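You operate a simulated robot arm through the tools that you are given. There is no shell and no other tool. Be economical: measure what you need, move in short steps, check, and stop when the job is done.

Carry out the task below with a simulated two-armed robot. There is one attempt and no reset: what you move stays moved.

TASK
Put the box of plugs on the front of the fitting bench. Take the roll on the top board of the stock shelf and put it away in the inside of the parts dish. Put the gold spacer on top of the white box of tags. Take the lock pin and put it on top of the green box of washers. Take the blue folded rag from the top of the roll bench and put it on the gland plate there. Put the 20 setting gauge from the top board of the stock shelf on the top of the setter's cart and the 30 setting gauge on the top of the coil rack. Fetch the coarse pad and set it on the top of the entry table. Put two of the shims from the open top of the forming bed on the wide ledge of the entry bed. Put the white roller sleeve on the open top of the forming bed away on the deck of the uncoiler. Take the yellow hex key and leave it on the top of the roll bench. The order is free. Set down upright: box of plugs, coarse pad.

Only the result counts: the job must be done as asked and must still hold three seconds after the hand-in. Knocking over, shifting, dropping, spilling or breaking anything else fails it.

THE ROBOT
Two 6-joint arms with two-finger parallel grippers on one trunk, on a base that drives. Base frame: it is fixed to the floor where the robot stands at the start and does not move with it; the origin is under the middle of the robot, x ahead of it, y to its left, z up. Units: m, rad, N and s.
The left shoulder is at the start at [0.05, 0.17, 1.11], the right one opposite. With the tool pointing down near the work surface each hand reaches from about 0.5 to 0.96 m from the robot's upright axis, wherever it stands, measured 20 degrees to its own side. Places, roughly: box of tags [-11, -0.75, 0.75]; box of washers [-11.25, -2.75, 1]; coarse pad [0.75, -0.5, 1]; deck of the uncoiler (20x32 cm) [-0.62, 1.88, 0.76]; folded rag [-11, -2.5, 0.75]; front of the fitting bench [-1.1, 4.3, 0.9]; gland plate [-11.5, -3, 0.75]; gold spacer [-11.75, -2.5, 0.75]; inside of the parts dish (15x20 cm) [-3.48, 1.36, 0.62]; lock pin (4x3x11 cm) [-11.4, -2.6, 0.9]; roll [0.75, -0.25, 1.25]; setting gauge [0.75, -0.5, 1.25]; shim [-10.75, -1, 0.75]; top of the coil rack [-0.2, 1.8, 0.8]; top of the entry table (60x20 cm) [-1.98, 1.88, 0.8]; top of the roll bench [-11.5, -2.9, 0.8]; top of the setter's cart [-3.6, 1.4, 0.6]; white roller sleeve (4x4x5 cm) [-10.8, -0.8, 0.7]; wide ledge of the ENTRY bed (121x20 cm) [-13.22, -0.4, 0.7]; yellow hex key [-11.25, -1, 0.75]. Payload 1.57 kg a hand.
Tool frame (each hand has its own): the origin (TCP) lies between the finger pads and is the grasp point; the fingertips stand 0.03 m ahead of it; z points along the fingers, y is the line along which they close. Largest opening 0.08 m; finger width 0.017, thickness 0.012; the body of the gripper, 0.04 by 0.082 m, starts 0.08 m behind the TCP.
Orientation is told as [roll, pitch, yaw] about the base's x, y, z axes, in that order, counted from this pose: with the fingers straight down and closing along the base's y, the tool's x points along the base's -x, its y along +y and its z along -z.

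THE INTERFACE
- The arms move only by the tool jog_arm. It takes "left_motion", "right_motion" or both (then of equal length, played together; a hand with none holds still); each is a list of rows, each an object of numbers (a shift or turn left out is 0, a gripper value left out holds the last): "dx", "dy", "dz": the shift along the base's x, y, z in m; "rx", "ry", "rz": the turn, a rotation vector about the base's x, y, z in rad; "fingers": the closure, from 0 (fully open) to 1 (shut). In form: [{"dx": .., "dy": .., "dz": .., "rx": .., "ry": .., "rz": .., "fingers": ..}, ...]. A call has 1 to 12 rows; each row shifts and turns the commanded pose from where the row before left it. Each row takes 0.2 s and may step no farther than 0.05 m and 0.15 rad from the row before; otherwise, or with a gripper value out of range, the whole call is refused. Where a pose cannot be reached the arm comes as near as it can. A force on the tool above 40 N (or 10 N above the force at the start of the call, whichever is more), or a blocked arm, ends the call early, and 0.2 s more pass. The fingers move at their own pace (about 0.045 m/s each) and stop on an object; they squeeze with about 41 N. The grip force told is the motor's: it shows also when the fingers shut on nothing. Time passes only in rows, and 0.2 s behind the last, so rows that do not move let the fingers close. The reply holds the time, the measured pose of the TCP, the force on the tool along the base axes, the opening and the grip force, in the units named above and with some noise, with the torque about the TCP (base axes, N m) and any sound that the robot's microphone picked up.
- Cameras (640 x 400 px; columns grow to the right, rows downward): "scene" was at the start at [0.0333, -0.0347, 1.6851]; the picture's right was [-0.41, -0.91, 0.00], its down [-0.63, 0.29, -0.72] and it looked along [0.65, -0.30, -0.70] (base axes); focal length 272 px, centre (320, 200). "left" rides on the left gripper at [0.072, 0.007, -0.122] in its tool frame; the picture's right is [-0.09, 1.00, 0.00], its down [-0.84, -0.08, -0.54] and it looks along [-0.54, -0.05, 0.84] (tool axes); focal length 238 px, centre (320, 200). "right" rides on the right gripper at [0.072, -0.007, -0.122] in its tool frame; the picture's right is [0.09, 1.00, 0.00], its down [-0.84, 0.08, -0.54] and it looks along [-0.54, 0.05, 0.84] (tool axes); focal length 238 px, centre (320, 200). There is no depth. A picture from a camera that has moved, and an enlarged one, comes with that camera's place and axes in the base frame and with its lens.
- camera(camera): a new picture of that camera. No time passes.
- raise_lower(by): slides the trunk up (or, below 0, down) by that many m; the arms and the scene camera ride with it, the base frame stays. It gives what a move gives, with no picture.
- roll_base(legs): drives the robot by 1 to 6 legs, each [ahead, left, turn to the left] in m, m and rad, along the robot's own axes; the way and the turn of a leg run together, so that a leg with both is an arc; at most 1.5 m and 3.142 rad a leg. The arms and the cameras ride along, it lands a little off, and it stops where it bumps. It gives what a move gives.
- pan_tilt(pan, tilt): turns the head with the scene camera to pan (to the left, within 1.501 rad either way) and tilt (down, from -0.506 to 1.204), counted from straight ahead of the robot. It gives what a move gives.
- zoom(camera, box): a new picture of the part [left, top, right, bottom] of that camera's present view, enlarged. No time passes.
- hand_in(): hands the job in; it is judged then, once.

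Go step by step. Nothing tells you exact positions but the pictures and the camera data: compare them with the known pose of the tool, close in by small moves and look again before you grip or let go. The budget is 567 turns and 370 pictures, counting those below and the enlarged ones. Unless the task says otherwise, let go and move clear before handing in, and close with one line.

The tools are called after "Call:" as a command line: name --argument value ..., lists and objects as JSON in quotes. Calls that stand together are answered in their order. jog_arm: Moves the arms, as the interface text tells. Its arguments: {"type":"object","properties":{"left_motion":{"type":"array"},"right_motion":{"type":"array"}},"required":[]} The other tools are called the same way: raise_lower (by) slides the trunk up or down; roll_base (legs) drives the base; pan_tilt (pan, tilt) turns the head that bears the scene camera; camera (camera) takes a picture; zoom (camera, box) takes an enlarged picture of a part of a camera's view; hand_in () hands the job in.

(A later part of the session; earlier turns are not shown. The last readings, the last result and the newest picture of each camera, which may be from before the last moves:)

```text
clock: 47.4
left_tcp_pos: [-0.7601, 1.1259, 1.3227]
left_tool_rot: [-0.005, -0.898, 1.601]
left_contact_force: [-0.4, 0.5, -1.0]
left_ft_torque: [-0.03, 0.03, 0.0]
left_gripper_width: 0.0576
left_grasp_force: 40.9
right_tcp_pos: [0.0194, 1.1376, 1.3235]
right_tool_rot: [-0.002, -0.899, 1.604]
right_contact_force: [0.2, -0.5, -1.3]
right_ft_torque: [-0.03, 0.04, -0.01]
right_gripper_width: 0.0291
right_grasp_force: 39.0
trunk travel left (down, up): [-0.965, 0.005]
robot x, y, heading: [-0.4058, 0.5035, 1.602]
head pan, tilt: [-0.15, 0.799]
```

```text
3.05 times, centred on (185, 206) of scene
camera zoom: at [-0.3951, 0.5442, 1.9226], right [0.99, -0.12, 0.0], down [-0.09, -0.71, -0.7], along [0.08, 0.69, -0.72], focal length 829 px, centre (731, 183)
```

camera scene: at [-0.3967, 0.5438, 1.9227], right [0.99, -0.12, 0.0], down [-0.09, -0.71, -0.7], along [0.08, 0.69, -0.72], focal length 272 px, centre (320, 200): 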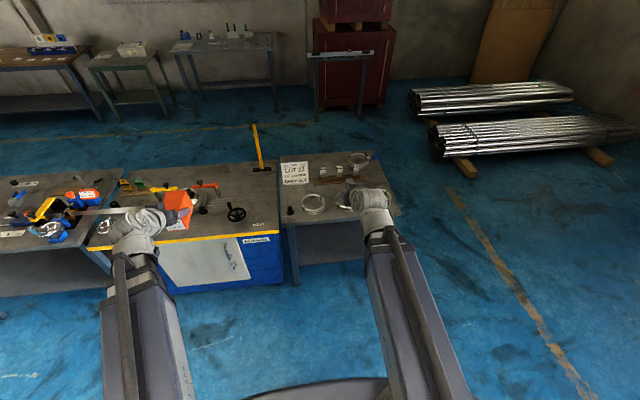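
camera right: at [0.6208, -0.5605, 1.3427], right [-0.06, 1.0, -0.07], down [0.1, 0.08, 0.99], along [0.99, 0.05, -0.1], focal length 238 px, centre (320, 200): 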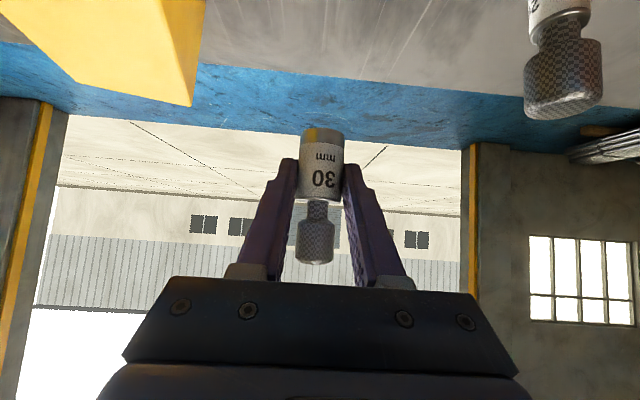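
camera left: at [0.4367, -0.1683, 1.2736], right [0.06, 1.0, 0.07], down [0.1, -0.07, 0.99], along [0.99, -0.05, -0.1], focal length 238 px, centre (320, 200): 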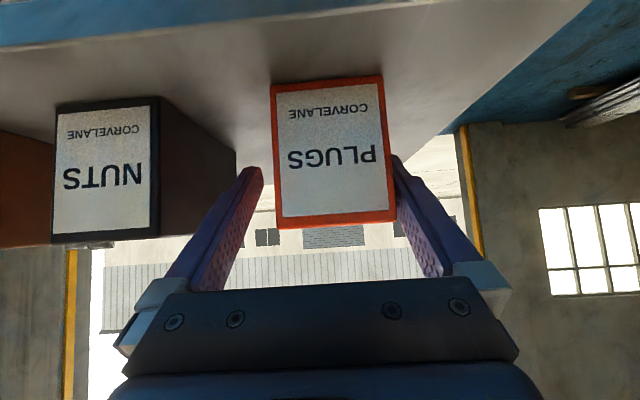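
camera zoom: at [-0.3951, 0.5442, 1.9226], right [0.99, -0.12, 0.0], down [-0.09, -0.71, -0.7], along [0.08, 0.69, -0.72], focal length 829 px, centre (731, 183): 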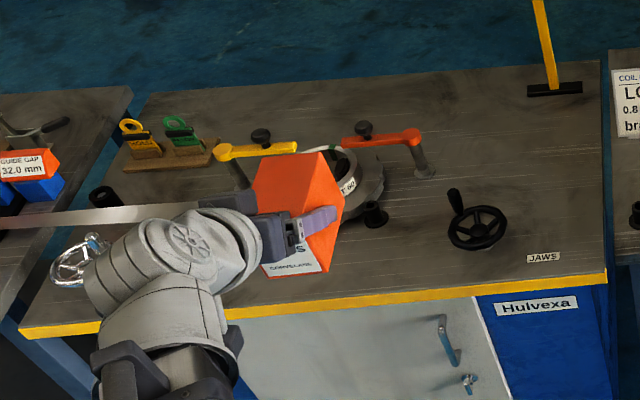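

Call:
jog_arm --left_motion '[{"dx": -0.045}, {"dx": -0.045}, {"dx": -0.045}, {"dx": -0.045}, {"dx": -0.045}, {"dy": -0.045}, {"dy": -0.045}, {"dy": -0.045}, {"dy": -0.045}, {"dy": -0.045}, {"dy": -0.045}, {"dy": -0.045}]'

Call:
roll_base --legs '[[0.35, -0.2, -0.03]]'

Call:
pan_tilt --pan -0.3 --tilt 0.9

Call:
camera --camera "scene"

Call:
camera --camera "right"

```text
clock: 50.0
left_tcp_pos: [-0.9833, 0.8083, 1.3232]
left_tool_rot: [-0.003, -0.9, 1.603]
left_contact_force: [-0.6, -0.9, -1.8]
left_ft_torque: [-0.04, 0.01, 0.0]
left_gripper_width: 0.0573
left_grasp_force: 40.8
right_tcp_pos: [0.0194, 1.1375, 1.3226]
right_tool_rot: [-0.003, -0.899, 1.602]
right_contact_force: [-0.3, 0.3, -2.2]
right_ft_torque: [-0.01, 0.02, 0.02]
right_gripper_width: 0.0287
right_grasp_force: 39.0
trunk travel left (down, up): [-0.965, 0.005]
robot x, y, heading: [-0.4048, 0.5049, 1.599]
head pan, tilt: [-0.15, 0.799]
```

```text
clock: 52.5
left_tcp_pos: [-0.7818, 1.1768, 1.3212]
left_tool_rot: [-0.004, -0.898, 1.569]
left_contact_force: [-0.3, -0.1, -0.7]
left_ft_torque: [-0.06, 0.01, 0.02]
left_gripper_width: 0.0575
left_grasp_force: 40.9
right_tcp_pos: [0.2297, 1.474, 1.3217]
right_tool_rot: [-0.002, -0.898, 1.571]
right_contact_force: [0.1, 0.0, -1.7]
right_ft_torque: [-0.01, -0.02, -0.03]
right_gripper_width: 0.0288
right_grasp_force: 39.0
trunk travel left (down, up): [-0.965, 0.005]
robot x, y, heading: [-0.2138, 0.8588, 1.566]
head pan, tilt: [-0.15, 0.799]
```

```text
clock: 53.2
left_tcp_pos: [-0.7836, 1.1766, 1.323]
left_tool_rot: [-0.004, -0.898, 1.571]
left_contact_force: [-0.9, -0.5, -2.1]
left_ft_torque: [0.0, 0.01, -0.02]
left_gripper_width: 0.0573
left_grasp_force: 41.0
right_tcp_pos: [0.2297, 1.473, 1.3224]
right_tool_rot: [-0.003, -0.898, 1.571]
right_contact_force: [-0.4, -0.9, -1.2]
right_ft_torque: [0.01, 0.0, 0.02]
right_gripper_width: 0.0288
right_grasp_force: 39.3
trunk travel left (down, up): [-0.965, 0.005]
robot x, y, heading: [-0.2138, 0.8537, 1.568]
head pan, tilt: [-0.3, 0.901]
```

```text
339 pictures are left
camera scene: at [-0.1934, 0.8849, 1.9148], right [0.95, -0.3, 0.0], down [-0.23, -0.75, -0.62], along [0.18, 0.59, -0.78], focal length 272 px, centre (320, 200)
```

scene: 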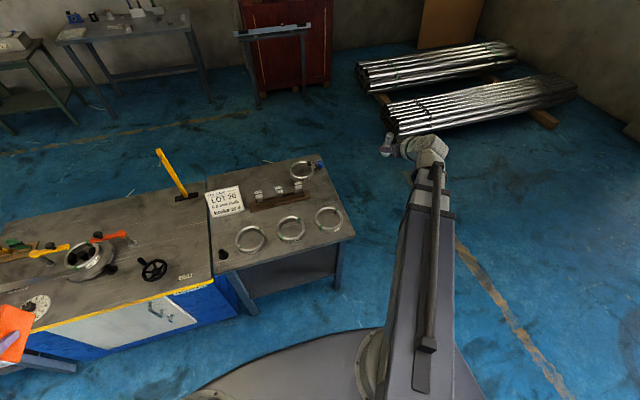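

```text
338 pictures are left
camera right: at [0.2371, 1.3324, 1.343], right [-1.0, -0.06, -0.07], down [-0.08, 0.1, 0.99], along [-0.05, 0.99, -0.1], focal length 238 px, centre (320, 200)
```

right: 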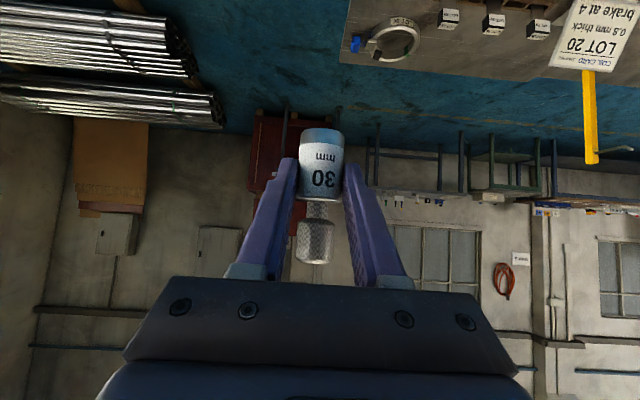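

Call:
zoom --camera "scene" --box '[200, 140, 360, 240]'

```text
4.00 times, centred on (280, 190) of scene
camera zoom: at [-0.1934, 0.8849, 1.9148], right [0.95, -0.3, 0.0], down [-0.23, -0.75, -0.62], along [0.18, 0.59, -0.78], focal length 1088 px, centre (480, 240)
```

zoom: 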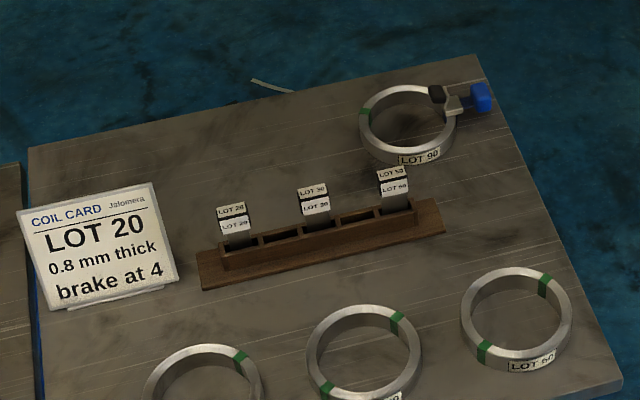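

Call:
jog_arm --right_motion '[{"dy": 0.04, "dx": -0.02}, {"dy": 0.04, "dx": -0.02}, {"dy": 0.04, "dx": -0.02}, {"dy": 0.04, "dx": -0.02}, {"dy": 0.04, "dx": -0.02}, {"dy": 0.04, "dx": -0.02}, {"dy": 0.04, "dx": -0.018}, {"dy": 0.017}]'

Call:
raise_lower --by -0.3

Call:
camera --camera "right"

Call:
camera --camera "scene"

```text
clock: 55.0
left_tcp_pos: [-0.7845, 1.1773, 1.3232]
left_tool_rot: [-0.003, -0.898, 1.571]
left_contact_force: [-0.2, -0.3, -2.2]
left_ft_torque: [-0.03, 0.02, 0.01]
left_gripper_width: 0.0576
left_grasp_force: 40.8
right_tcp_pos: [0.0946, 1.7727, 1.3218]
right_tool_rot: [-0.002, -0.895, 1.569]
right_contact_force: [0.0, -0.6, -1.8]
right_ft_torque: [0.0, 0.0, -0.02]
right_gripper_width: 0.0288
right_grasp_force: 39.0
trunk travel left (down, up): [-0.965, 0.005]
robot x, y, heading: [-0.2154, 0.85, 1.571]
head pan, tilt: [-0.3, 0.901]
```

```text
clock: 58.0
left_tcp_pos: [-0.7841, 1.1766, 1.0227]
left_tool_rot: [-0.005, -0.897, 1.571]
left_contact_force: [0.7, 0.0, -1.4]
left_ft_torque: [-0.05, -0.01, 0.0]
left_gripper_width: 0.0574
left_grasp_force: 41.0
right_tcp_pos: [0.0939, 1.7714, 1.0216]
right_tool_rot: [-0.002, -0.897, 1.57]
right_contact_force: [0.2, -0.1, -1.8]
right_ft_torque: [-0.01, 0.0, 0.03]
right_gripper_width: 0.0288
right_grasp_force: 38.8
trunk travel left (down, up): [-0.665, 0.305]
robot x, y, heading: [-0.2158, 0.8559, 1.571]
head pan, tilt: [-0.3, 0.901]
```

```text
336 pictures are left
camera right: at [0.1011, 1.6306, 1.043], right [-1.0, -0.06, -0.07], down [-0.08, 0.1, 0.99], along [-0.05, 0.99, -0.1], focal length 238 px, centre (320, 200)
```

right: 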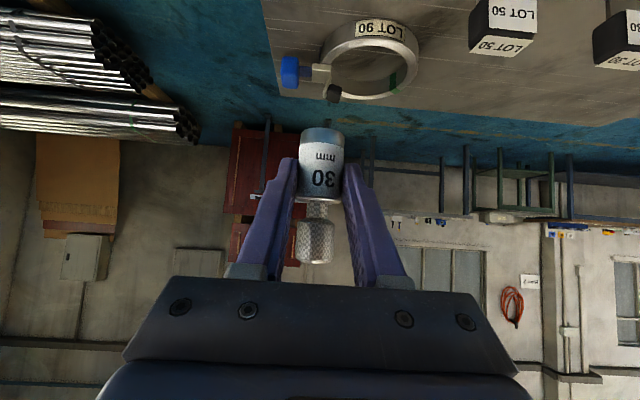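

```text
335 pictures are left
camera scene: at [-0.1934, 0.885, 1.6148], right [0.95, -0.3, 0.0], down [-0.23, -0.75, -0.62], along [0.18, 0.59, -0.78], focal length 272 px, centre (320, 200)
```

scene: 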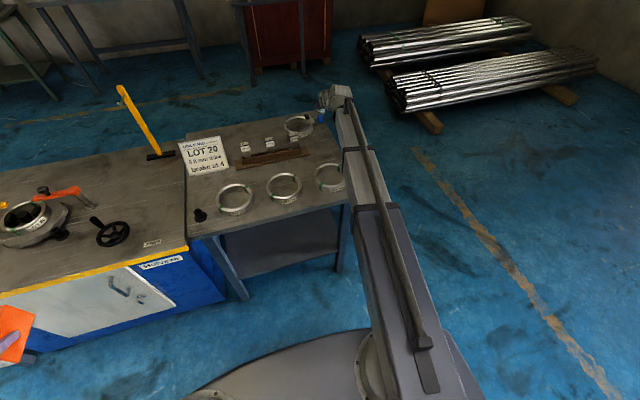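

Call:
zoom --camera "scene" --box '[230, 90, 370, 230]'

```text
2.86 times, centred on (300, 160) of scene
camera zoom: at [-0.1934, 0.885, 1.6148], right [0.95, -0.3, 0.0], down [-0.23, -0.75, -0.62], along [0.18, 0.59, -0.78], focal length 777 px, centre (377, 314)
```

zoom: 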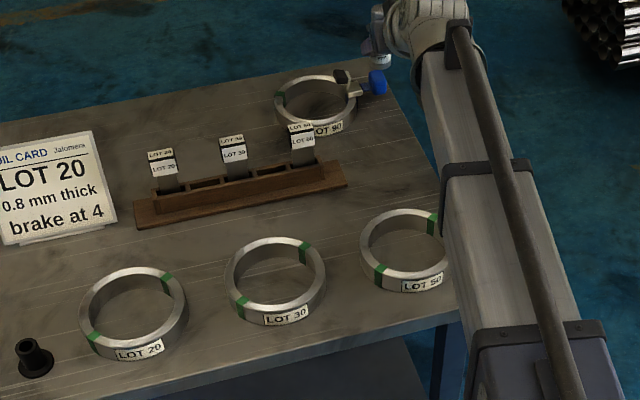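

Call:
raise_lower --by -0.13

Call:
camera --camera "right"

Call:
camera --camera "scene"

```text
clock: 59.6
left_tcp_pos: [-0.7834, 1.1762, 0.893]
left_tool_rot: [-0.002, -0.899, 1.571]
left_contact_force: [-0.3, -0.1, -2.7]
left_ft_torque: [-0.02, -0.01, 0.01]
left_gripper_width: 0.0576
left_grasp_force: 41.0
right_tcp_pos: [0.0941, 1.7722, 0.8926]
right_tool_rot: [-0.003, -0.897, 1.57]
right_contact_force: [-0.4, 0.4, -1.8]
right_ft_torque: [-0.04, 0.03, 0.0]
right_gripper_width: 0.0288
right_grasp_force: 38.7
trunk travel left (down, up): [-0.535, 0.435]
robot x, y, heading: [-0.2156, 0.8529, 1.568]
head pan, tilt: [-0.3, 0.901]
```

```text
333 pictures are left
camera right: at [0.1011, 1.6306, 0.913], right [-1.0, -0.06, -0.07], down [-0.08, 0.1, 0.99], along [-0.05, 0.99, -0.1], focal length 238 px, centre (320, 200)
```

right: 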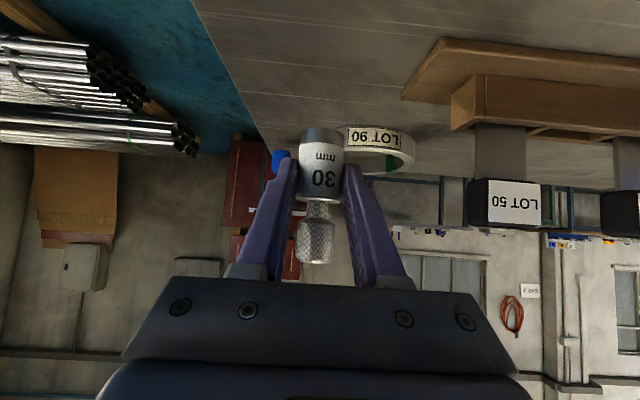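

```text
332 pictures are left
camera scene: at [-0.1933, 0.885, 1.4848], right [0.95, -0.3, 0.0], down [-0.23, -0.75, -0.62], along [0.18, 0.59, -0.78], focal length 272 px, centre (320, 200)
```

scene: 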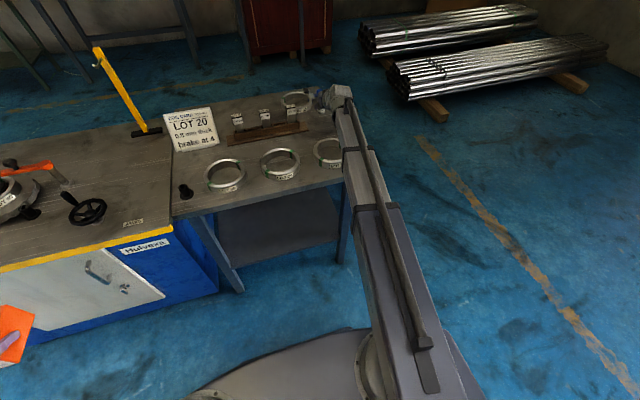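

Call:
raise_lower --by -0.042

Call:
camera --camera "right"

```text
clock: 60.5
left_tcp_pos: [-0.7833, 1.1767, 0.8514]
left_tool_rot: [-0.005, -0.897, 1.571]
left_contact_force: [-1.2, 0.0, -1.0]
left_ft_torque: [-0.01, -0.01, 0.03]
left_gripper_width: 0.057
left_grasp_force: 41.0
right_tcp_pos: [0.0954, 1.7718, 0.8507]
right_tool_rot: [-0.005, -0.897, 1.569]
right_contact_force: [0.6, 0.9, -1.1]
right_ft_torque: [-0.06, -0.01, -0.01]
right_gripper_width: 0.0289
right_grasp_force: 38.9
trunk travel left (down, up): [-0.493, 0.477]
robot x, y, heading: [-0.2161, 0.8528, 1.569]
head pan, tilt: [-0.3, 0.901]
```

```text
331 pictures are left
camera right: at [0.1011, 1.6306, 0.871], right [-1.0, -0.06, -0.07], down [-0.08, 0.1, 0.99], along [-0.05, 0.99, -0.1], focal length 238 px, centre (320, 200)
```

right: 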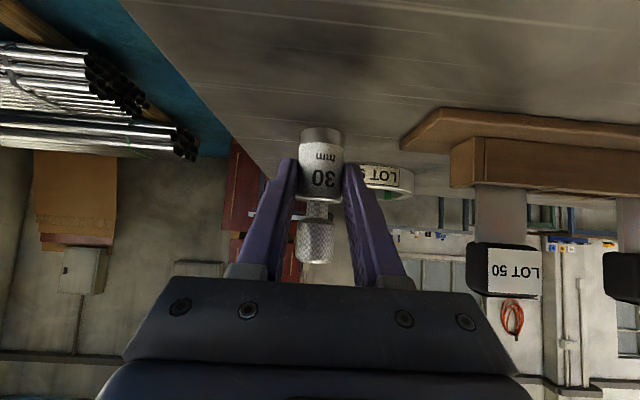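

Call:
raise_lower --by -0.006

Call:
raise_lower --by -0.004

```text
clock: 61.0
left_tcp_pos: [-0.7824, 1.1753, 0.8439]
left_tool_rot: [-0.002, -0.897, 1.571]
left_contact_force: [-0.2, -0.2, -1.3]
left_ft_torque: [-0.01, -0.02, 0.04]
left_gripper_width: 0.0575
left_grasp_force: 41.6
right_tcp_pos: [0.0941, 1.7711, 0.8443]
right_tool_rot: [-0.003, -0.896, 1.572]
right_contact_force: [0.1, -0.3, -1.3]
right_ft_torque: [-0.04, -0.01, 0.01]
right_gripper_width: 0.0286
right_grasp_force: 38.3
trunk travel left (down, up): [-0.487, 0.483]
robot x, y, heading: [-0.2154, 0.8547, 1.568]
head pan, tilt: [-0.3, 0.901]
```

```text
clock: 61.5
left_tcp_pos: [-0.7836, 1.1764, 0.8409]
left_tool_rot: [-0.003, -0.896, 1.571]
left_contact_force: [-0.4, 0.2, -1.2]
left_ft_torque: [-0.01, -0.01, -0.04]
left_gripper_width: 0.0575
left_grasp_force: 40.8
right_tcp_pos: [0.0942, 1.7707, 0.8407]
right_tool_rot: [-0.004, -0.897, 1.57]
right_contact_force: [-0.1, 0.3, -1.1]
right_ft_torque: [-0.03, 0.0, -0.02]
right_gripper_width: 0.0291
right_grasp_force: 38.5
trunk travel left (down, up): [-0.483, 0.487]
robot x, y, heading: [-0.2157, 0.8533, 1.567]
head pan, tilt: [-0.3, 0.901]
```

Call:
raise_lower --by -0.003

Call:
raise_lower --by -0.003

Call:
camera --camera "right"

```text
clock: 62.1
left_tcp_pos: [-0.7838, 1.1747, 0.8382]
left_tool_rot: [-0.006, -0.9, 1.571]
left_contact_force: [0.7, 0.1, -0.8]
left_ft_torque: [-0.05, -0.02, 0.03]
left_gripper_width: 0.0576
left_grasp_force: 40.8
right_tcp_pos: [0.0937, 1.7716, 0.8394]
right_tool_rot: [-0.002, -0.904, 1.571]
right_contact_force: [1.7, 4.7, 17.0]
right_ft_torque: [0.27, 0.02, -0.02]
right_gripper_width: 0.0288
right_grasp_force: 38.4
trunk travel left (down, up): [-0.48, 0.49]
robot x, y, heading: [-0.2169, 0.8543, 1.569]
head pan, tilt: [-0.3, 0.901]
```

```text
clock: 62.6
left_tcp_pos: [-0.7845, 1.1732, 0.8339]
left_tool_rot: [-0.003, -0.899, 1.571]
left_contact_force: [0.7, -0.8, -1.2]
left_ft_torque: [-0.03, 0.0, 0.0]
left_gripper_width: 0.0574
left_grasp_force: 41.3
right_tcp_pos: [0.095, 1.771, 0.8382]
right_tool_rot: [-0.007, -0.907, 1.571]
right_contact_force: [1.7, 5.7, 28.9]
right_ft_torque: [0.57, 0.01, -0.04]
right_gripper_width: 0.0291
right_grasp_force: 38.8
trunk travel left (down, up): [-0.477, 0.493]
robot x, y, heading: [-0.2128, 0.8561, 1.57]
head pan, tilt: [-0.3, 0.901]
```

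```text
330 pictures are left
camera right: at [0.1008, 1.6299, 0.8572], right [-1.0, -0.05, -0.08], down [-0.08, 0.09, 0.99], along [-0.05, 0.99, -0.09], focal length 238 px, centre (320, 200)
```

right: 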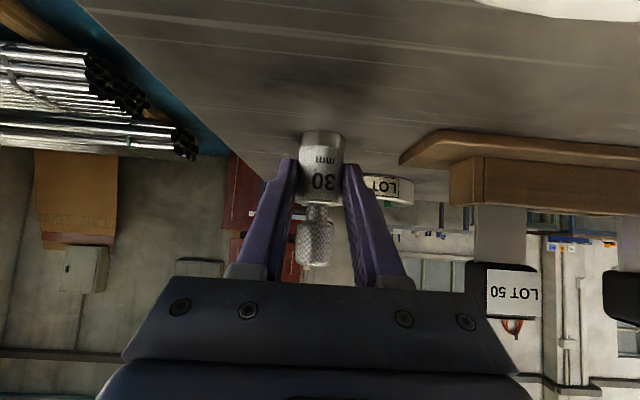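

Call:
raise_lower --by 0.004

Call:
jog_arm --right_motion '[{"fingers": 0.55}, {"fingers": 0.5}, {"fingers": 0.45}, {}]'

Call:
camera --camera "right"

```text
clock: 63.1
left_tcp_pos: [-0.7823, 1.1754, 0.8376]
left_tool_rot: [-0.003, -0.898, 1.571]
left_contact_force: [-1.3, -0.6, -1.4]
left_ft_torque: [-0.03, -0.01, -0.01]
left_gripper_width: 0.0574
left_grasp_force: 41.5
right_tcp_pos: [0.0944, 1.7703, 0.839]
right_tool_rot: [-0.003, -0.895, 1.572]
right_contact_force: [0.9, 1.1, 4.4]
right_ft_torque: [0.16, -0.02, -0.04]
right_gripper_width: 0.0289
right_grasp_force: 38.2
trunk travel left (down, up): [-0.481, 0.489]
robot x, y, heading: [-0.2148, 0.8499, 1.567]
head pan, tilt: [-0.3, 0.901]
```

```text
clock: 64.1
left_tcp_pos: [-0.7828, 1.1752, 0.8379]
left_tool_rot: [-0.004, -0.896, 1.571]
left_contact_force: [-0.8, 0.0, -1.0]
left_ft_torque: [-0.03, 0.02, 0.05]
left_gripper_width: 0.0575
left_grasp_force: 40.9
right_tcp_pos: [0.0945, 1.772, 0.8398]
right_tool_rot: [-0.003, -0.898, 1.573]
right_contact_force: [-0.1, 0.2, -0.2]
right_ft_torque: [0.0, 0.03, 0.01]
right_gripper_width: 0.0438
right_grasp_force: 0.1
trunk travel left (down, up): [-0.481, 0.489]
robot x, y, heading: [-0.2115, 0.8529, 1.57]
head pan, tilt: [-0.3, 0.901]
```

```text
329 pictures are left
camera right: at [0.101, 1.6305, 0.859], right [-1.0, -0.06, -0.07], down [-0.08, 0.1, 0.99], along [-0.05, 0.99, -0.1], focal length 238 px, centre (320, 200)
```

right: 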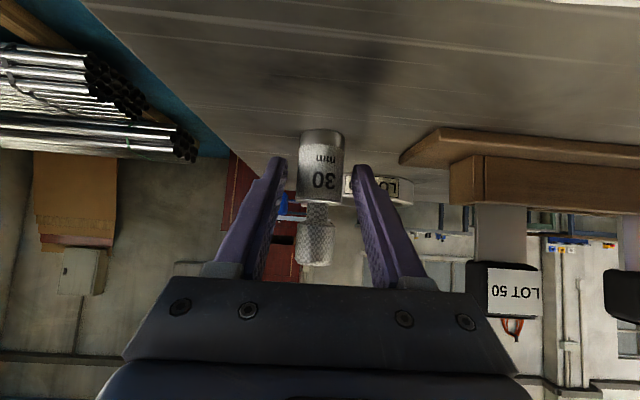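

Call:
raise_lower --by 0.48

Call:
camera --camera "right"

Call:
jog_arm --left_motion '[{"dy": 0.045}, {"dy": 0.045}, {"dy": 0.045}, {"dy": 0.045}, {"dy": 0.045}, {"dy": 0.045}, {"dy": 0.045}, {"dx": 0.045}, {"dx": 0.045}, {"dx": 0.045}, {"dx": 0.045}, {"dx": 0.045}]' --right_motion '[{"dy": -0.045}, {"dy": -0.045}, {"dy": -0.045}, {"dy": -0.045}, {"dy": -0.045}, {"dy": -0.045}, {"dy": -0.02}, {}, {}, {}, {}, {}]'

Call:
pan_tilt --pan -0.5 --tilt 0.5

Call:
camera --camera "scene"

```text
refused: 0.48 is not a number from -0.4 to 0.4
```

```text
328 pictures are left
camera right: at [0.101, 1.6305, 0.859], right [-1.0, -0.06, -0.07], down [-0.08, 0.1, 0.99], along [-0.05, 0.99, -0.1], focal length 238 px, centre (320, 200)
```

right: 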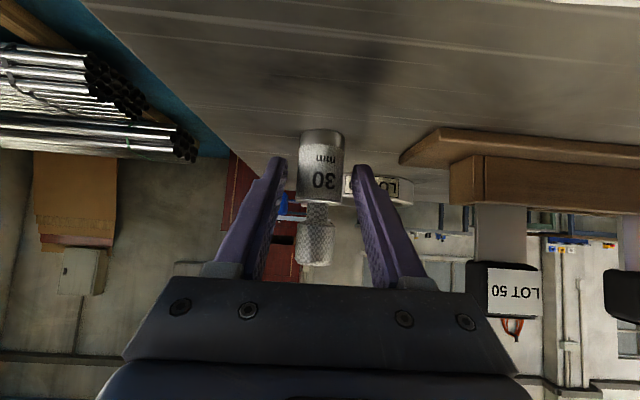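

```text
clock: 65.2
left_tcp_pos: [-0.7816, 1.3697, 0.8377]
left_tool_rot: [-0.002, -0.895, 1.571]
left_contact_force: [0.7, 0.6, -2.1]
left_ft_torque: [-0.05, 0.05, -0.02]
left_gripper_width: 0.0574
left_grasp_force: 40.9
right_tcp_pos: [0.0955, 1.5813, 0.8391]
right_tool_rot: [-0.001, -0.907, 1.565]
right_contact_force: [0.4, 0.1, -0.6]
right_ft_torque: [0.02, -0.03, 0.02]
right_gripper_width: 0.0443
right_grasp_force: 0.1
trunk travel left (down, up): [-0.481, 0.489]
robot x, y, heading: [-0.2141, 0.8549, 1.567]
head pan, tilt: [-0.3, 0.901]
stopped in row 5 (right hand): the force on the tool passed its limit at 55 N (the readings are from after the stop); the commanded pose is now the measured one
```

```text
clock: 66.1
left_tcp_pos: [-0.7831, 1.3694, 0.8385]
left_tool_rot: [-0.006, -0.896, 1.572]
left_contact_force: [0.8, 0.4, -0.7]
left_ft_torque: [-0.05, 0.01, 0.01]
left_gripper_width: 0.0575
left_grasp_force: 41.5
right_tcp_pos: [0.0956, 1.5811, 0.8409]
right_tool_rot: [0.0, -0.907, 1.565]
right_contact_force: [0.0, 0.1, 0.2]
right_ft_torque: [-0.01, -0.02, 0.02]
right_gripper_width: 0.0439
right_grasp_force: 0.1
trunk travel left (down, up): [-0.481, 0.489]
robot x, y, heading: [-0.2167, 0.8559, 1.566]
head pan, tilt: [-0.499, 0.499]
```

```text
327 pictures are left
camera scene: at [-0.1722, 0.893, 1.4645], right [0.88, -0.48, 0.0], down [-0.23, -0.42, -0.88], along [0.42, 0.77, -0.48], focal length 272 px, centre (320, 200)
```

scene: 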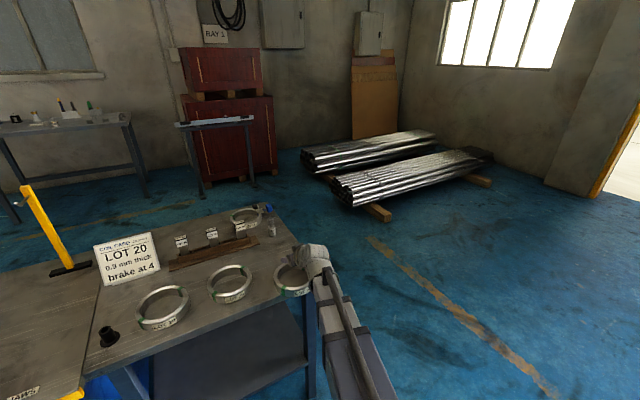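

That batch ran on after the lift was refused; the right hand bumped something low. I stop and inspect.

Call:
zoom --camera "scene" --box '[80, 190, 340, 352]'

Call:
camera --camera "right"

Call:
camera --camera "left"

```text
2.46 times, centred on (210, 271) of scene
camera zoom: at [-0.1722, 0.893, 1.4645], right [0.88, -0.48, 0.0], down [-0.23, -0.42, -0.88], along [0.42, 0.77, -0.48], focal length 669 px, centre (591, 25)
```

zoom: 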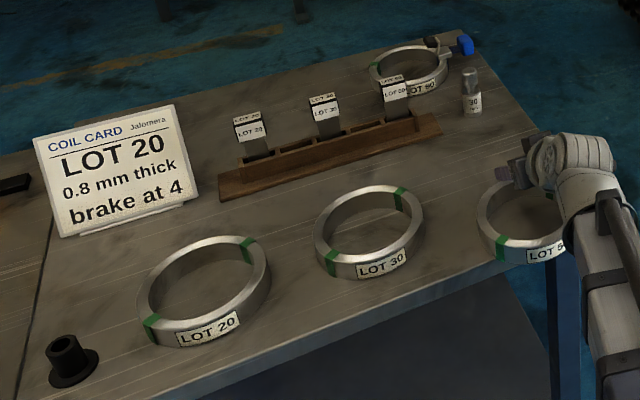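

```text
325 pictures are left
camera right: at [0.1015, 1.4389, 0.8593], right [-1.0, -0.05, -0.07], down [-0.08, 0.09, 0.99], along [-0.04, 0.99, -0.09], focal length 238 px, centre (320, 200)
```

right: 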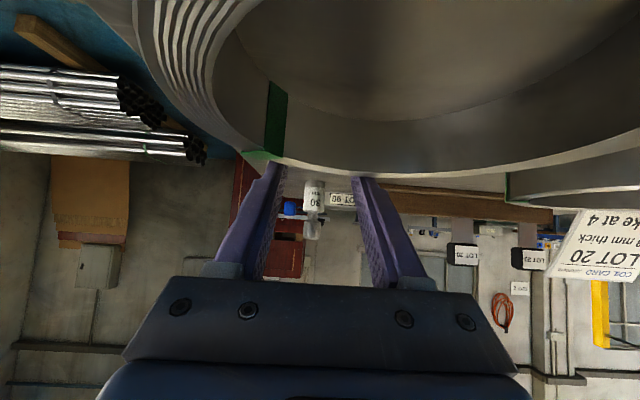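

```text
324 pictures are left
camera left: at [-0.7903, 1.2293, 0.8594], right [-1.0, 0.06, 0.07], down [0.07, 0.1, 0.99], along [0.05, 0.99, -0.1], focal length 238 px, centre (320, 200)
```

left: 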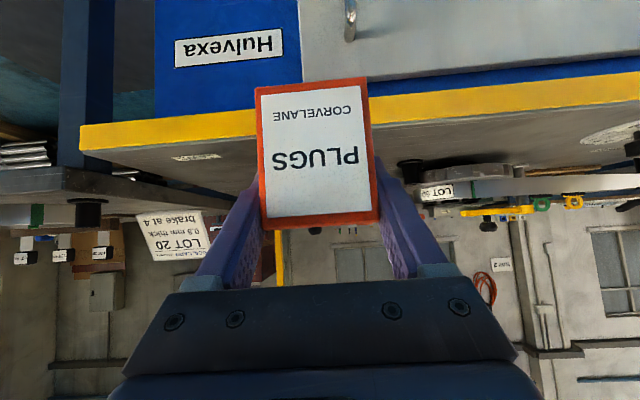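

Call:
raise_lower --by 0.12

Call:
camera --camera "right"

```text
clock: 67.6
left_tcp_pos: [-0.7829, 1.3698, 0.9582]
left_tool_rot: [-0.007, -0.896, 1.57]
left_contact_force: [1.2, 0.0, -1.7]
left_ft_torque: [-0.02, 0.04, 0.01]
left_gripper_width: 0.0576
left_grasp_force: 41.2
right_tcp_pos: [0.0937, 1.5797, 0.9612]
right_tool_rot: [-0.001, -0.907, 1.565]
right_contact_force: [0.1, -0.6, 0.0]
right_ft_torque: [0.01, 0.0, 0.02]
right_gripper_width: 0.0439
right_grasp_force: 0.0
trunk travel left (down, up): [-0.601, 0.369]
robot x, y, heading: [-0.2147, 0.8564, 1.569]
head pan, tilt: [-0.499, 0.499]
```

```text
323 pictures are left
camera right: at [0.1015, 1.439, 0.9792], right [-1.0, -0.05, -0.07], down [-0.08, 0.09, 0.99], along [-0.04, 0.99, -0.09], focal length 238 px, centre (320, 200)
```

right: 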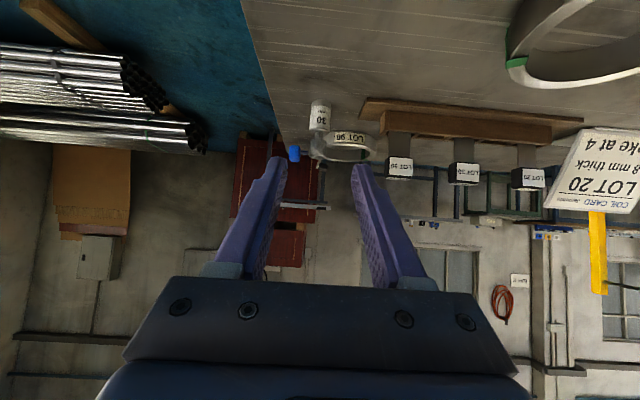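

Call:
raise_lower --by 0.3

Call:
jog_arm --left_motion '[{"dy": -0.045}, {"dy": -0.045}, {"dy": -0.045}, {"dy": -0.045}, {}, {}]' --right_motion '[{"dx": 0.045, "fingers": 1}, {"dx": 0.045}, {"dx": 0.045}, {"dx": 0.045}, {"dx": 0.045}, {"dx": 0.045}]'

Call:
pan_tilt --pan -0.3 --tilt 0.9

Call:
zoom --camera "scene" --box '[200, 140, 360, 240]'

```text
clock: 70.6
left_tcp_pos: [-0.7833, 1.3696, 1.2583]
left_tool_rot: [-0.006, -0.899, 1.572]
left_contact_force: [0.0, 0.2, -2.3]
left_ft_torque: [0.03, -0.02, 0.0]
left_gripper_width: 0.0577
left_grasp_force: 40.9
right_tcp_pos: [0.094, 1.5806, 1.2601]
right_tool_rot: [-0.001, -0.908, 1.565]
right_contact_force: [-0.5, 0.2, 0.4]
right_ft_torque: [-0.02, 0.01, -0.01]
right_gripper_width: 0.044
right_grasp_force: 0.1
trunk travel left (down, up): [-0.901, 0.069]
robot x, y, heading: [-0.2148, 0.8499, 1.569]
head pan, tilt: [-0.499, 0.499]
```

```text
clock: 72.0
left_tcp_pos: [-0.7811, 1.1878, 1.2589]
left_tool_rot: [-0.002, -0.895, 1.569]
left_contact_force: [0.2, 0.9, -1.5]
left_ft_torque: [-0.05, 0.04, -0.02]
left_gripper_width: 0.0572
left_grasp_force: 41.2
right_tcp_pos: [0.3668, 1.5798, 1.2606]
right_tool_rot: [0.004, -0.905, 1.567]
right_contact_force: [0.7, -0.2, 0.9]
right_ft_torque: [0.01, 0.0, 0.02]
right_gripper_width: 0.0
right_grasp_force: 21.8
trunk travel left (down, up): [-0.901, 0.069]
robot x, y, heading: [-0.2113, 0.8549, 1.568]
head pan, tilt: [-0.499, 0.499]
```

```text
clock: 72.9
left_tcp_pos: [-0.7814, 1.1886, 1.2575]
left_tool_rot: [-0.004, -0.895, 1.573]
left_contact_force: [0.2, 0.4, -0.5]
left_ft_torque: [-0.02, 0.01, 0.0]
left_gripper_width: 0.0578
left_grasp_force: 41.2
right_tcp_pos: [0.3643, 1.5797, 1.2598]
right_tool_rot: [-0.001, -0.905, 1.565]
right_contact_force: [0.4, 0.2, 0.2]
right_ft_torque: [0.03, -0.01, -0.03]
right_gripper_width: 0.0
right_grasp_force: 20.8
trunk travel left (down, up): [-0.901, 0.069]
robot x, y, heading: [-0.215, 0.8536, 1.566]
head pan, tilt: [-0.3, 0.901]
```

```text
4.00 times, centred on (280, 190) of scene
camera zoom: at [-0.1931, 0.8852, 1.8508], right [0.95, -0.3, 0.0], down [-0.23, -0.75, -0.62], along [0.18, 0.59, -0.78], focal length 1088 px, centre (480, 240)
```

zoom: 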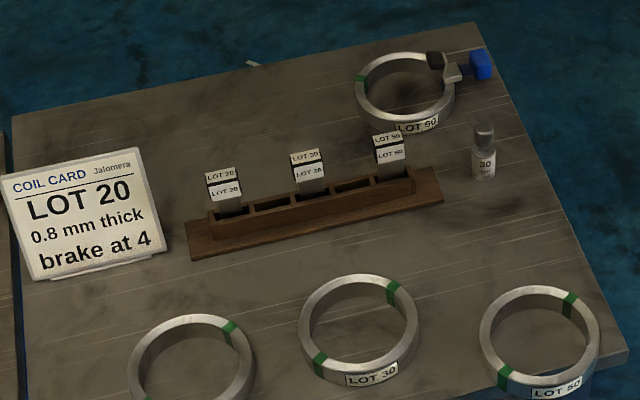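

Call:
raise_lower --by 0.064

Call:
zoom --camera "scene" --box '[200, 140, 360, 240]'

Call:
zoom --camera "scene" --box '[280, 180, 360, 230]'

```text
clock: 73.9
left_tcp_pos: [-0.7829, 1.1894, 1.3225]
left_tool_rot: [-0.006, -0.896, 1.571]
left_contact_force: [-0.7, -0.6, -1.5]
left_ft_torque: [-0.06, 0.02, -0.01]
left_gripper_width: 0.0576
left_grasp_force: 41.1
right_tcp_pos: [0.3664, 1.5797, 1.3237]
right_tool_rot: [0.001, -0.907, 1.565]
right_contact_force: [0.1, -0.1, 0.5]
right_ft_torque: [0.0, -0.01, 0.02]
right_gripper_width: 0.0002
right_grasp_force: 20.9
trunk travel left (down, up): [-0.965, 0.005]
robot x, y, heading: [-0.2151, 0.8504, 1.567]
head pan, tilt: [-0.3, 0.901]
```

```text
4.00 times, centred on (280, 190) of scene
camera zoom: at [-0.1934, 0.8854, 1.9147], right [0.95, -0.3, 0.0], down [-0.23, -0.75, -0.62], along [0.18, 0.59, -0.78], focal length 1088 px, centre (480, 240)
```

zoom: 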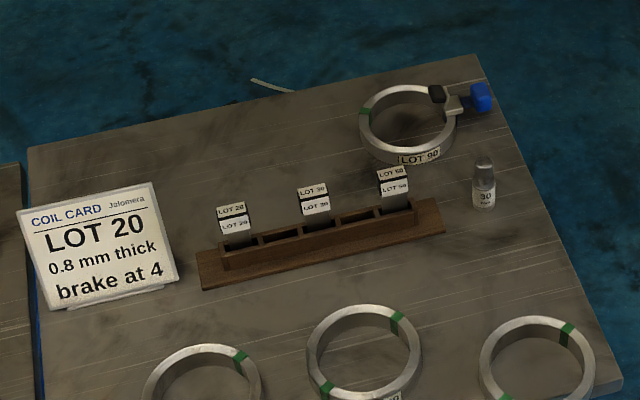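

```text
8.00 times, centred on (320, 205) of scene
camera zoom: at [-0.1934, 0.8854, 1.9147], right [0.95, -0.3, 0.0], down [-0.23, -0.75, -0.62], along [0.18, 0.59, -0.78], focal length 2176 px, centre (320, 160)
```

zoom: 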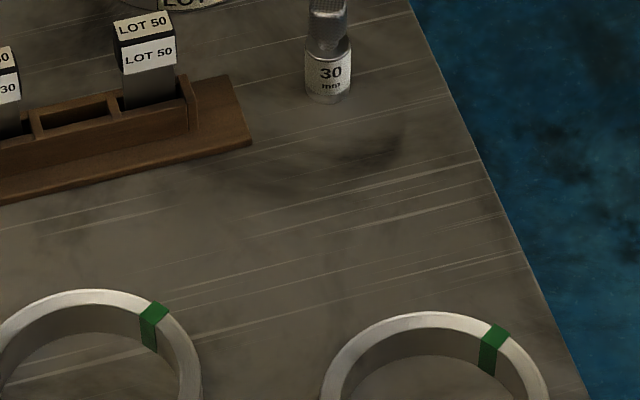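

The LOT 50 ring was dragged about 79 mm straight toward the robot, with no turn. I'll push it back by its inside far wall with closed fingers.

Call:
jog_arm --right_motion '[{"dx": -0.043, "dy": -0.015}, {"dx": -0.043, "dy": -0.015}, {"dx": -0.043, "dy": -0.015}, {"dx": -0.043, "dy": -0.015}, {"dx": -0.043, "dy": -0.015}, {"dx": -0.043, "dy": -0.015}, {"dx": -0.044, "dy": -0.013}]'

Call:
raise_lower --by -0.4

Call:
camera --camera "right"

Call:
zoom --camera "scene" --box '[200, 100, 380, 220]'

```text
clock: 75.5
left_tcp_pos: [-0.7833, 1.188, 1.3219]
left_tool_rot: [-0.006, -0.896, 1.573]
left_contact_force: [0.2, -0.1, -1.8]
left_ft_torque: [-0.04, 0.01, 0.0]
left_gripper_width: 0.0574
left_grasp_force: 40.5
right_tcp_pos: [0.0622, 1.4745, 1.3252]
right_tool_rot: [-0.002, -0.907, 1.566]
right_contact_force: [1.3, -0.4, 0.2]
right_ft_torque: [-0.03, -0.02, -0.04]
right_gripper_width: 0.0002
right_grasp_force: 21.2
trunk travel left (down, up): [-0.965, 0.005]
robot x, y, heading: [-0.2133, 0.8563, 1.569]
head pan, tilt: [-0.3, 0.901]
```

```text
clock: 79.3
left_tcp_pos: [-0.7819, 1.1889, 0.9218]
left_tool_rot: [-0.006, -0.896, 1.571]
left_contact_force: [0.8, -0.7, -1.9]
left_ft_torque: [-0.01, -0.01, 0.0]
left_gripper_width: 0.0574
left_grasp_force: 40.9
right_tcp_pos: [0.0636, 1.475, 0.9235]
right_tool_rot: [0.001, -0.906, 1.566]
right_contact_force: [0.1, -0.2, 0.3]
right_ft_torque: [0.0, 0.0, 0.0]
right_gripper_width: 0.0001
right_grasp_force: 21.4
trunk travel left (down, up): [-0.565, 0.405]
robot x, y, heading: [-0.216, 0.8551, 1.57]
head pan, tilt: [-0.3, 0.901]
```

```text
319 pictures are left
camera right: at [0.0704, 1.3336, 0.9433], right [-1.0, -0.05, -0.07], down [-0.08, 0.09, 0.99], along [-0.04, 0.99, -0.09], focal length 238 px, centre (320, 200)
```

right: 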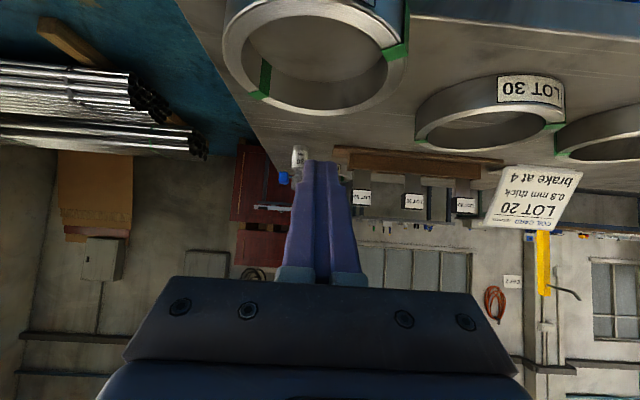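

```text
3.33 times, centred on (290, 160) of scene
camera zoom: at [-0.1934, 0.8852, 1.5148], right [0.95, -0.3, 0.0], down [-0.23, -0.75, -0.62], along [0.18, 0.59, -0.78], focal length 906 px, centre (420, 333)
```

zoom: 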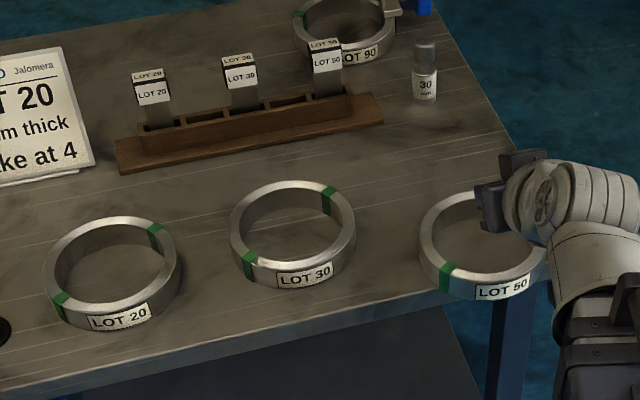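

Call:
jog_arm --right_motion '[{"dx": 0.003}]'

Call:
raise_lower --by -0.088

Call:
zoom --camera "scene" --box '[200, 80, 380, 200]'

Call:
camera --camera "right"

```text
clock: 79.7
left_tcp_pos: [-0.783, 1.1886, 0.9227]
left_tool_rot: [-0.006, -0.895, 1.572]
left_contact_force: [0.0, 1.0, -0.9]
left_ft_torque: [-0.02, -0.02, -0.03]
left_gripper_width: 0.0576
left_grasp_force: 41.3
right_tcp_pos: [0.0672, 1.4743, 0.9229]
right_tool_rot: [0.0, -0.907, 1.566]
right_contact_force: [0.4, -0.1, -0.6]
right_ft_torque: [0.02, 0.02, 0.01]
right_gripper_width: 0.0001
right_grasp_force: 21.9
trunk travel left (down, up): [-0.565, 0.405]
robot x, y, heading: [-0.2172, 0.8527, 1.574]
head pan, tilt: [-0.3, 0.901]
```

```text
clock: 81.0
left_tcp_pos: [-0.7834, 1.189, 0.8346]
left_tool_rot: [-0.006, -0.896, 1.572]
left_contact_force: [0.1, 0.8, -0.9]
left_ft_torque: [-0.06, 0.0, 0.01]
left_gripper_width: 0.0574
left_grasp_force: 42.0
right_tcp_pos: [0.067, 1.4745, 0.8353]
right_tool_rot: [0.0, -0.906, 1.566]
right_contact_force: [0.3, 0.1, -1.1]
right_ft_torque: [0.02, -0.01, 0.01]
right_gripper_width: 0.0002
right_grasp_force: 21.2
trunk travel left (down, up): [-0.477, 0.493]
robot x, y, heading: [-0.2103, 0.8542, 1.567]
head pan, tilt: [-0.3, 0.901]
```

```text
3.33 times, centred on (290, 140) of scene
camera zoom: at [-0.1934, 0.8852, 1.4268], right [0.95, -0.3, 0.0], down [-0.23, -0.75, -0.62], along [0.18, 0.59, -0.78], focal length 906 px, centre (420, 400)
```

zoom: 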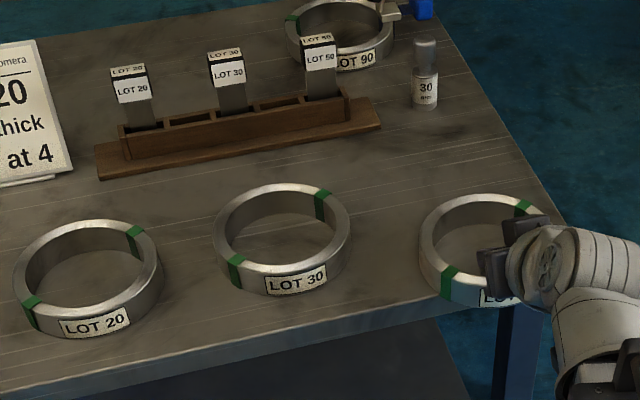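

```text
316 pictures are left
camera right: at [0.0735, 1.3335, 0.8553], right [-1.0, -0.05, -0.07], down [-0.08, 0.09, 0.99], along [-0.04, 0.99, -0.09], focal length 238 px, centre (320, 200)
```

right: 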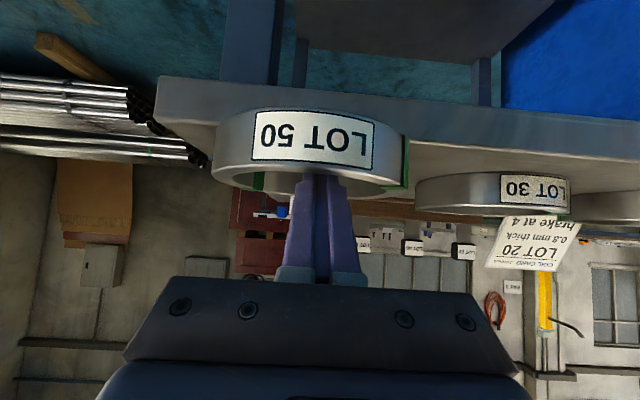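

Call:
jog_arm --right_motion '[{"dx": 0.003, "dy": 0.02}, {"dy": 0.02}, {"dy": 0.01}, {"dy": 0.01}, {"dy": 0.01}, {"dy": 0.01}, {"dy": 0.01}, {"dy": 0.01}]'

Call:
zoom --camera "scene" --box '[200, 80, 380, 200]'

Call:
camera --camera "right"

```text
clock: 82.8
left_tcp_pos: [-0.7827, 1.1886, 0.833]
left_tool_rot: [-0.005, -0.895, 1.573]
left_contact_force: [0.0, -0.3, -1.7]
left_ft_torque: [-0.03, 0.01, 0.01]
left_gripper_width: 0.0576
left_grasp_force: 41.0
right_tcp_pos: [0.0702, 1.5753, 0.8372]
right_tool_rot: [0.0, -0.904, 1.563]
right_contact_force: [-0.4, -1.4, -0.2]
right_ft_torque: [-0.02, 0.03, 0.01]
right_gripper_width: 0.0002
right_grasp_force: 21.2
trunk travel left (down, up): [-0.477, 0.493]
robot x, y, heading: [-0.2115, 0.8562, 1.57]
head pan, tilt: [-0.3, 0.901]
```

```text
3.33 times, centred on (290, 140) of scene
camera zoom: at [-0.1934, 0.8851, 1.4267], right [0.95, -0.3, 0.0], down [-0.23, -0.75, -0.62], along [0.18, 0.59, -0.78], focal length 906 px, centre (420, 400)
```

zoom: 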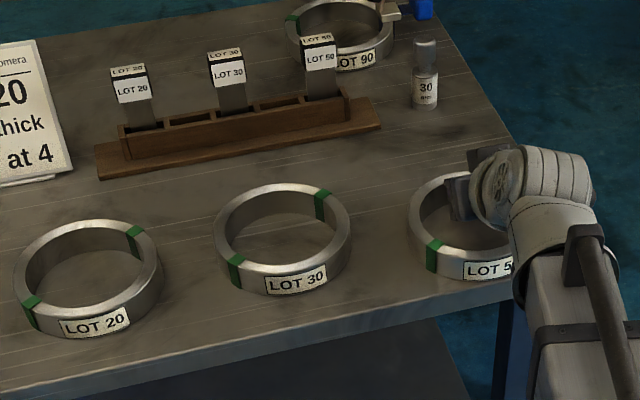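

```text
314 pictures are left
camera right: at [0.0767, 1.4345, 0.8553], right [-1.0, -0.05, -0.07], down [-0.08, 0.09, 0.99], along [-0.04, 0.99, -0.09], focal length 238 px, centre (320, 200)
```

right: 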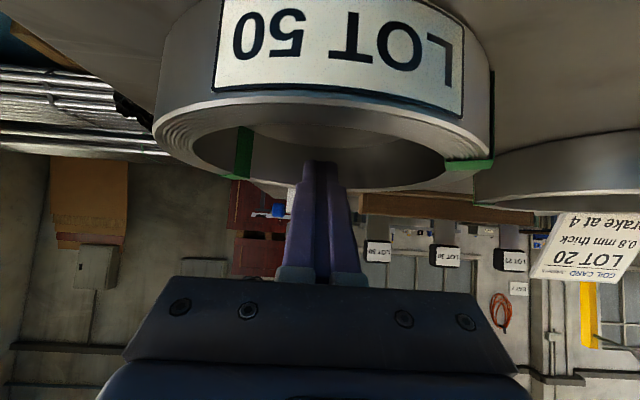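

Call:
jog_arm --right_motion '[{"dy": 0.01}, {"dy": 0.01}, {"dy": 0.01}]'

Call:
zoom --camera "scene" --box '[200, 80, 380, 200]'

```text
clock: 83.5
left_tcp_pos: [-0.7816, 1.1889, 0.8341]
left_tool_rot: [-0.004, -0.896, 1.573]
left_contact_force: [-0.4, -0.6, -1.0]
left_ft_torque: [-0.05, 0.01, -0.01]
left_gripper_width: 0.0571
left_grasp_force: 40.5
right_tcp_pos: [0.0706, 1.6057, 0.8364]
right_tool_rot: [-0.001, -0.906, 1.566]
right_contact_force: [-0.2, -1.8, -0.5]
right_ft_torque: [0.0, 0.0, 0.01]
right_gripper_width: 0.0
right_grasp_force: 21.3
trunk travel left (down, up): [-0.477, 0.493]
robot x, y, heading: [-0.2124, 0.8569, 1.569]
head pan, tilt: [-0.3, 0.901]
```

```text
3.33 times, centred on (290, 140) of scene
camera zoom: at [-0.1934, 0.8852, 1.4267], right [0.95, -0.3, 0.0], down [-0.23, -0.75, -0.62], along [0.18, 0.59, -0.78], focal length 906 px, centre (420, 400)
```

zoom: 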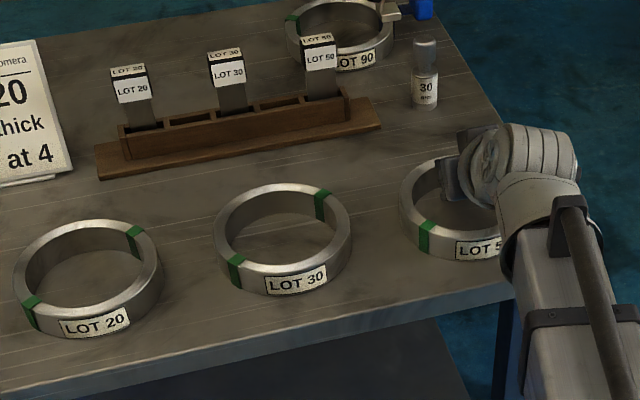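

Call:
jog_arm --right_motion '[{"dy": 0.002}, {"dy": -0.02}, {"dy": -0.025}]'

Call:
raise_lower --by 0.4

Call:
raise_lower --by 0.088

Call:
jog_arm --right_motion '[{"dx": 0.045}, {"dx": 0.045}, {"dx": 0.045}, {"dx": 0.045}, {"dx": 0.045}]'

Call:
zoom --camera "scene" --box '[200, 140, 360, 240]'

```text
clock: 84.3
left_tcp_pos: [-0.7817, 1.1884, 0.8341]
left_tool_rot: [-0.005, -0.898, 1.572]
left_contact_force: [-0.1, -0.7, -2.2]
left_ft_torque: [-0.04, 0.0, 0.02]
left_gripper_width: 0.0574
left_grasp_force: 41.1
right_tcp_pos: [0.0709, 1.5612, 0.8377]
right_tool_rot: [-0.001, -0.908, 1.567]
right_contact_force: [1.2, -0.1, 0.3]
right_ft_torque: [-0.02, -0.03, 0.0]
right_gripper_width: 0.0
right_grasp_force: 21.0
trunk travel left (down, up): [-0.477, 0.493]
robot x, y, heading: [-0.2129, 0.8583, 1.569]
head pan, tilt: [-0.3, 0.901]
```

```text
clock: 88.2
left_tcp_pos: [-0.7825, 1.1889, 1.2344]
left_tool_rot: [-0.006, -0.894, 1.573]
left_contact_force: [0.5, 0.4, -1.4]
left_ft_torque: [-0.04, -0.03, 0.0]
left_gripper_width: 0.0577
left_grasp_force: 41.2
right_tcp_pos: [0.0702, 1.563, 1.2357]
right_tool_rot: [0.001, -0.907, 1.564]
right_contact_force: [-0.5, -0.3, 0.3]
right_ft_torque: [0.0, -0.02, -0.04]
right_gripper_width: 0.0003
right_grasp_force: 21.6
trunk travel left (down, up): [-0.877, 0.093]
robot x, y, heading: [-0.2129, 0.8514, 1.571]
head pan, tilt: [-0.3, 0.901]
```

```text
clock: 89.4
left_tcp_pos: [-0.7832, 1.19, 1.322]
left_tool_rot: [-0.004, -0.895, 1.573]
left_contact_force: [-0.5, 0.4, -2.0]
left_ft_torque: [-0.01, -0.01, 0.03]
left_gripper_width: 0.0576
left_grasp_force: 40.9
right_tcp_pos: [0.0714, 1.5625, 1.3235]
right_tool_rot: [-0.001, -0.907, 1.568]
right_contact_force: [-0.2, -1.3, 0.1]
right_ft_torque: [0.0, 0.01, -0.01]
right_gripper_width: 0.0
right_grasp_force: 21.0
trunk travel left (down, up): [-0.965, 0.005]
robot x, y, heading: [-0.2158, 0.8563, 1.57]
head pan, tilt: [-0.3, 0.901]
```

```text
clock: 90.6
left_tcp_pos: [-0.7812, 1.1895, 1.3216]
left_tool_rot: [-0.004, -0.896, 1.574]
left_contact_force: [-0.2, 0.5, -1.6]
left_ft_torque: [-0.02, 0.0, 0.03]
left_gripper_width: 0.0576
left_grasp_force: 40.3
right_tcp_pos: [0.295, 1.563, 1.3238]
right_tool_rot: [0.001, -0.904, 1.566]
right_contact_force: [-0.6, -1.1, -0.6]
right_ft_torque: [0.01, -0.01, 0.0]
right_gripper_width: 0.0
right_grasp_force: 21.2
trunk travel left (down, up): [-0.965, 0.005]
robot x, y, heading: [-0.2159, 0.8517, 1.566]
head pan, tilt: [-0.3, 0.901]
```

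```text
4.00 times, centred on (280, 190) of scene
camera zoom: at [-0.1925, 0.8853, 1.9147], right [0.95, -0.3, 0.0], down [-0.23, -0.75, -0.62], along [0.18, 0.59, -0.78], focal length 1088 px, centre (480, 240)
```

zoom: 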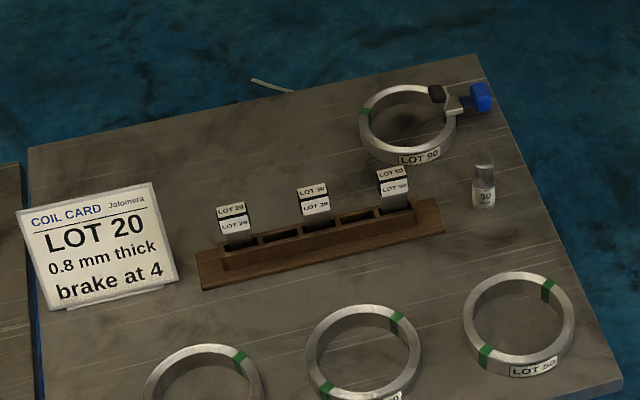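

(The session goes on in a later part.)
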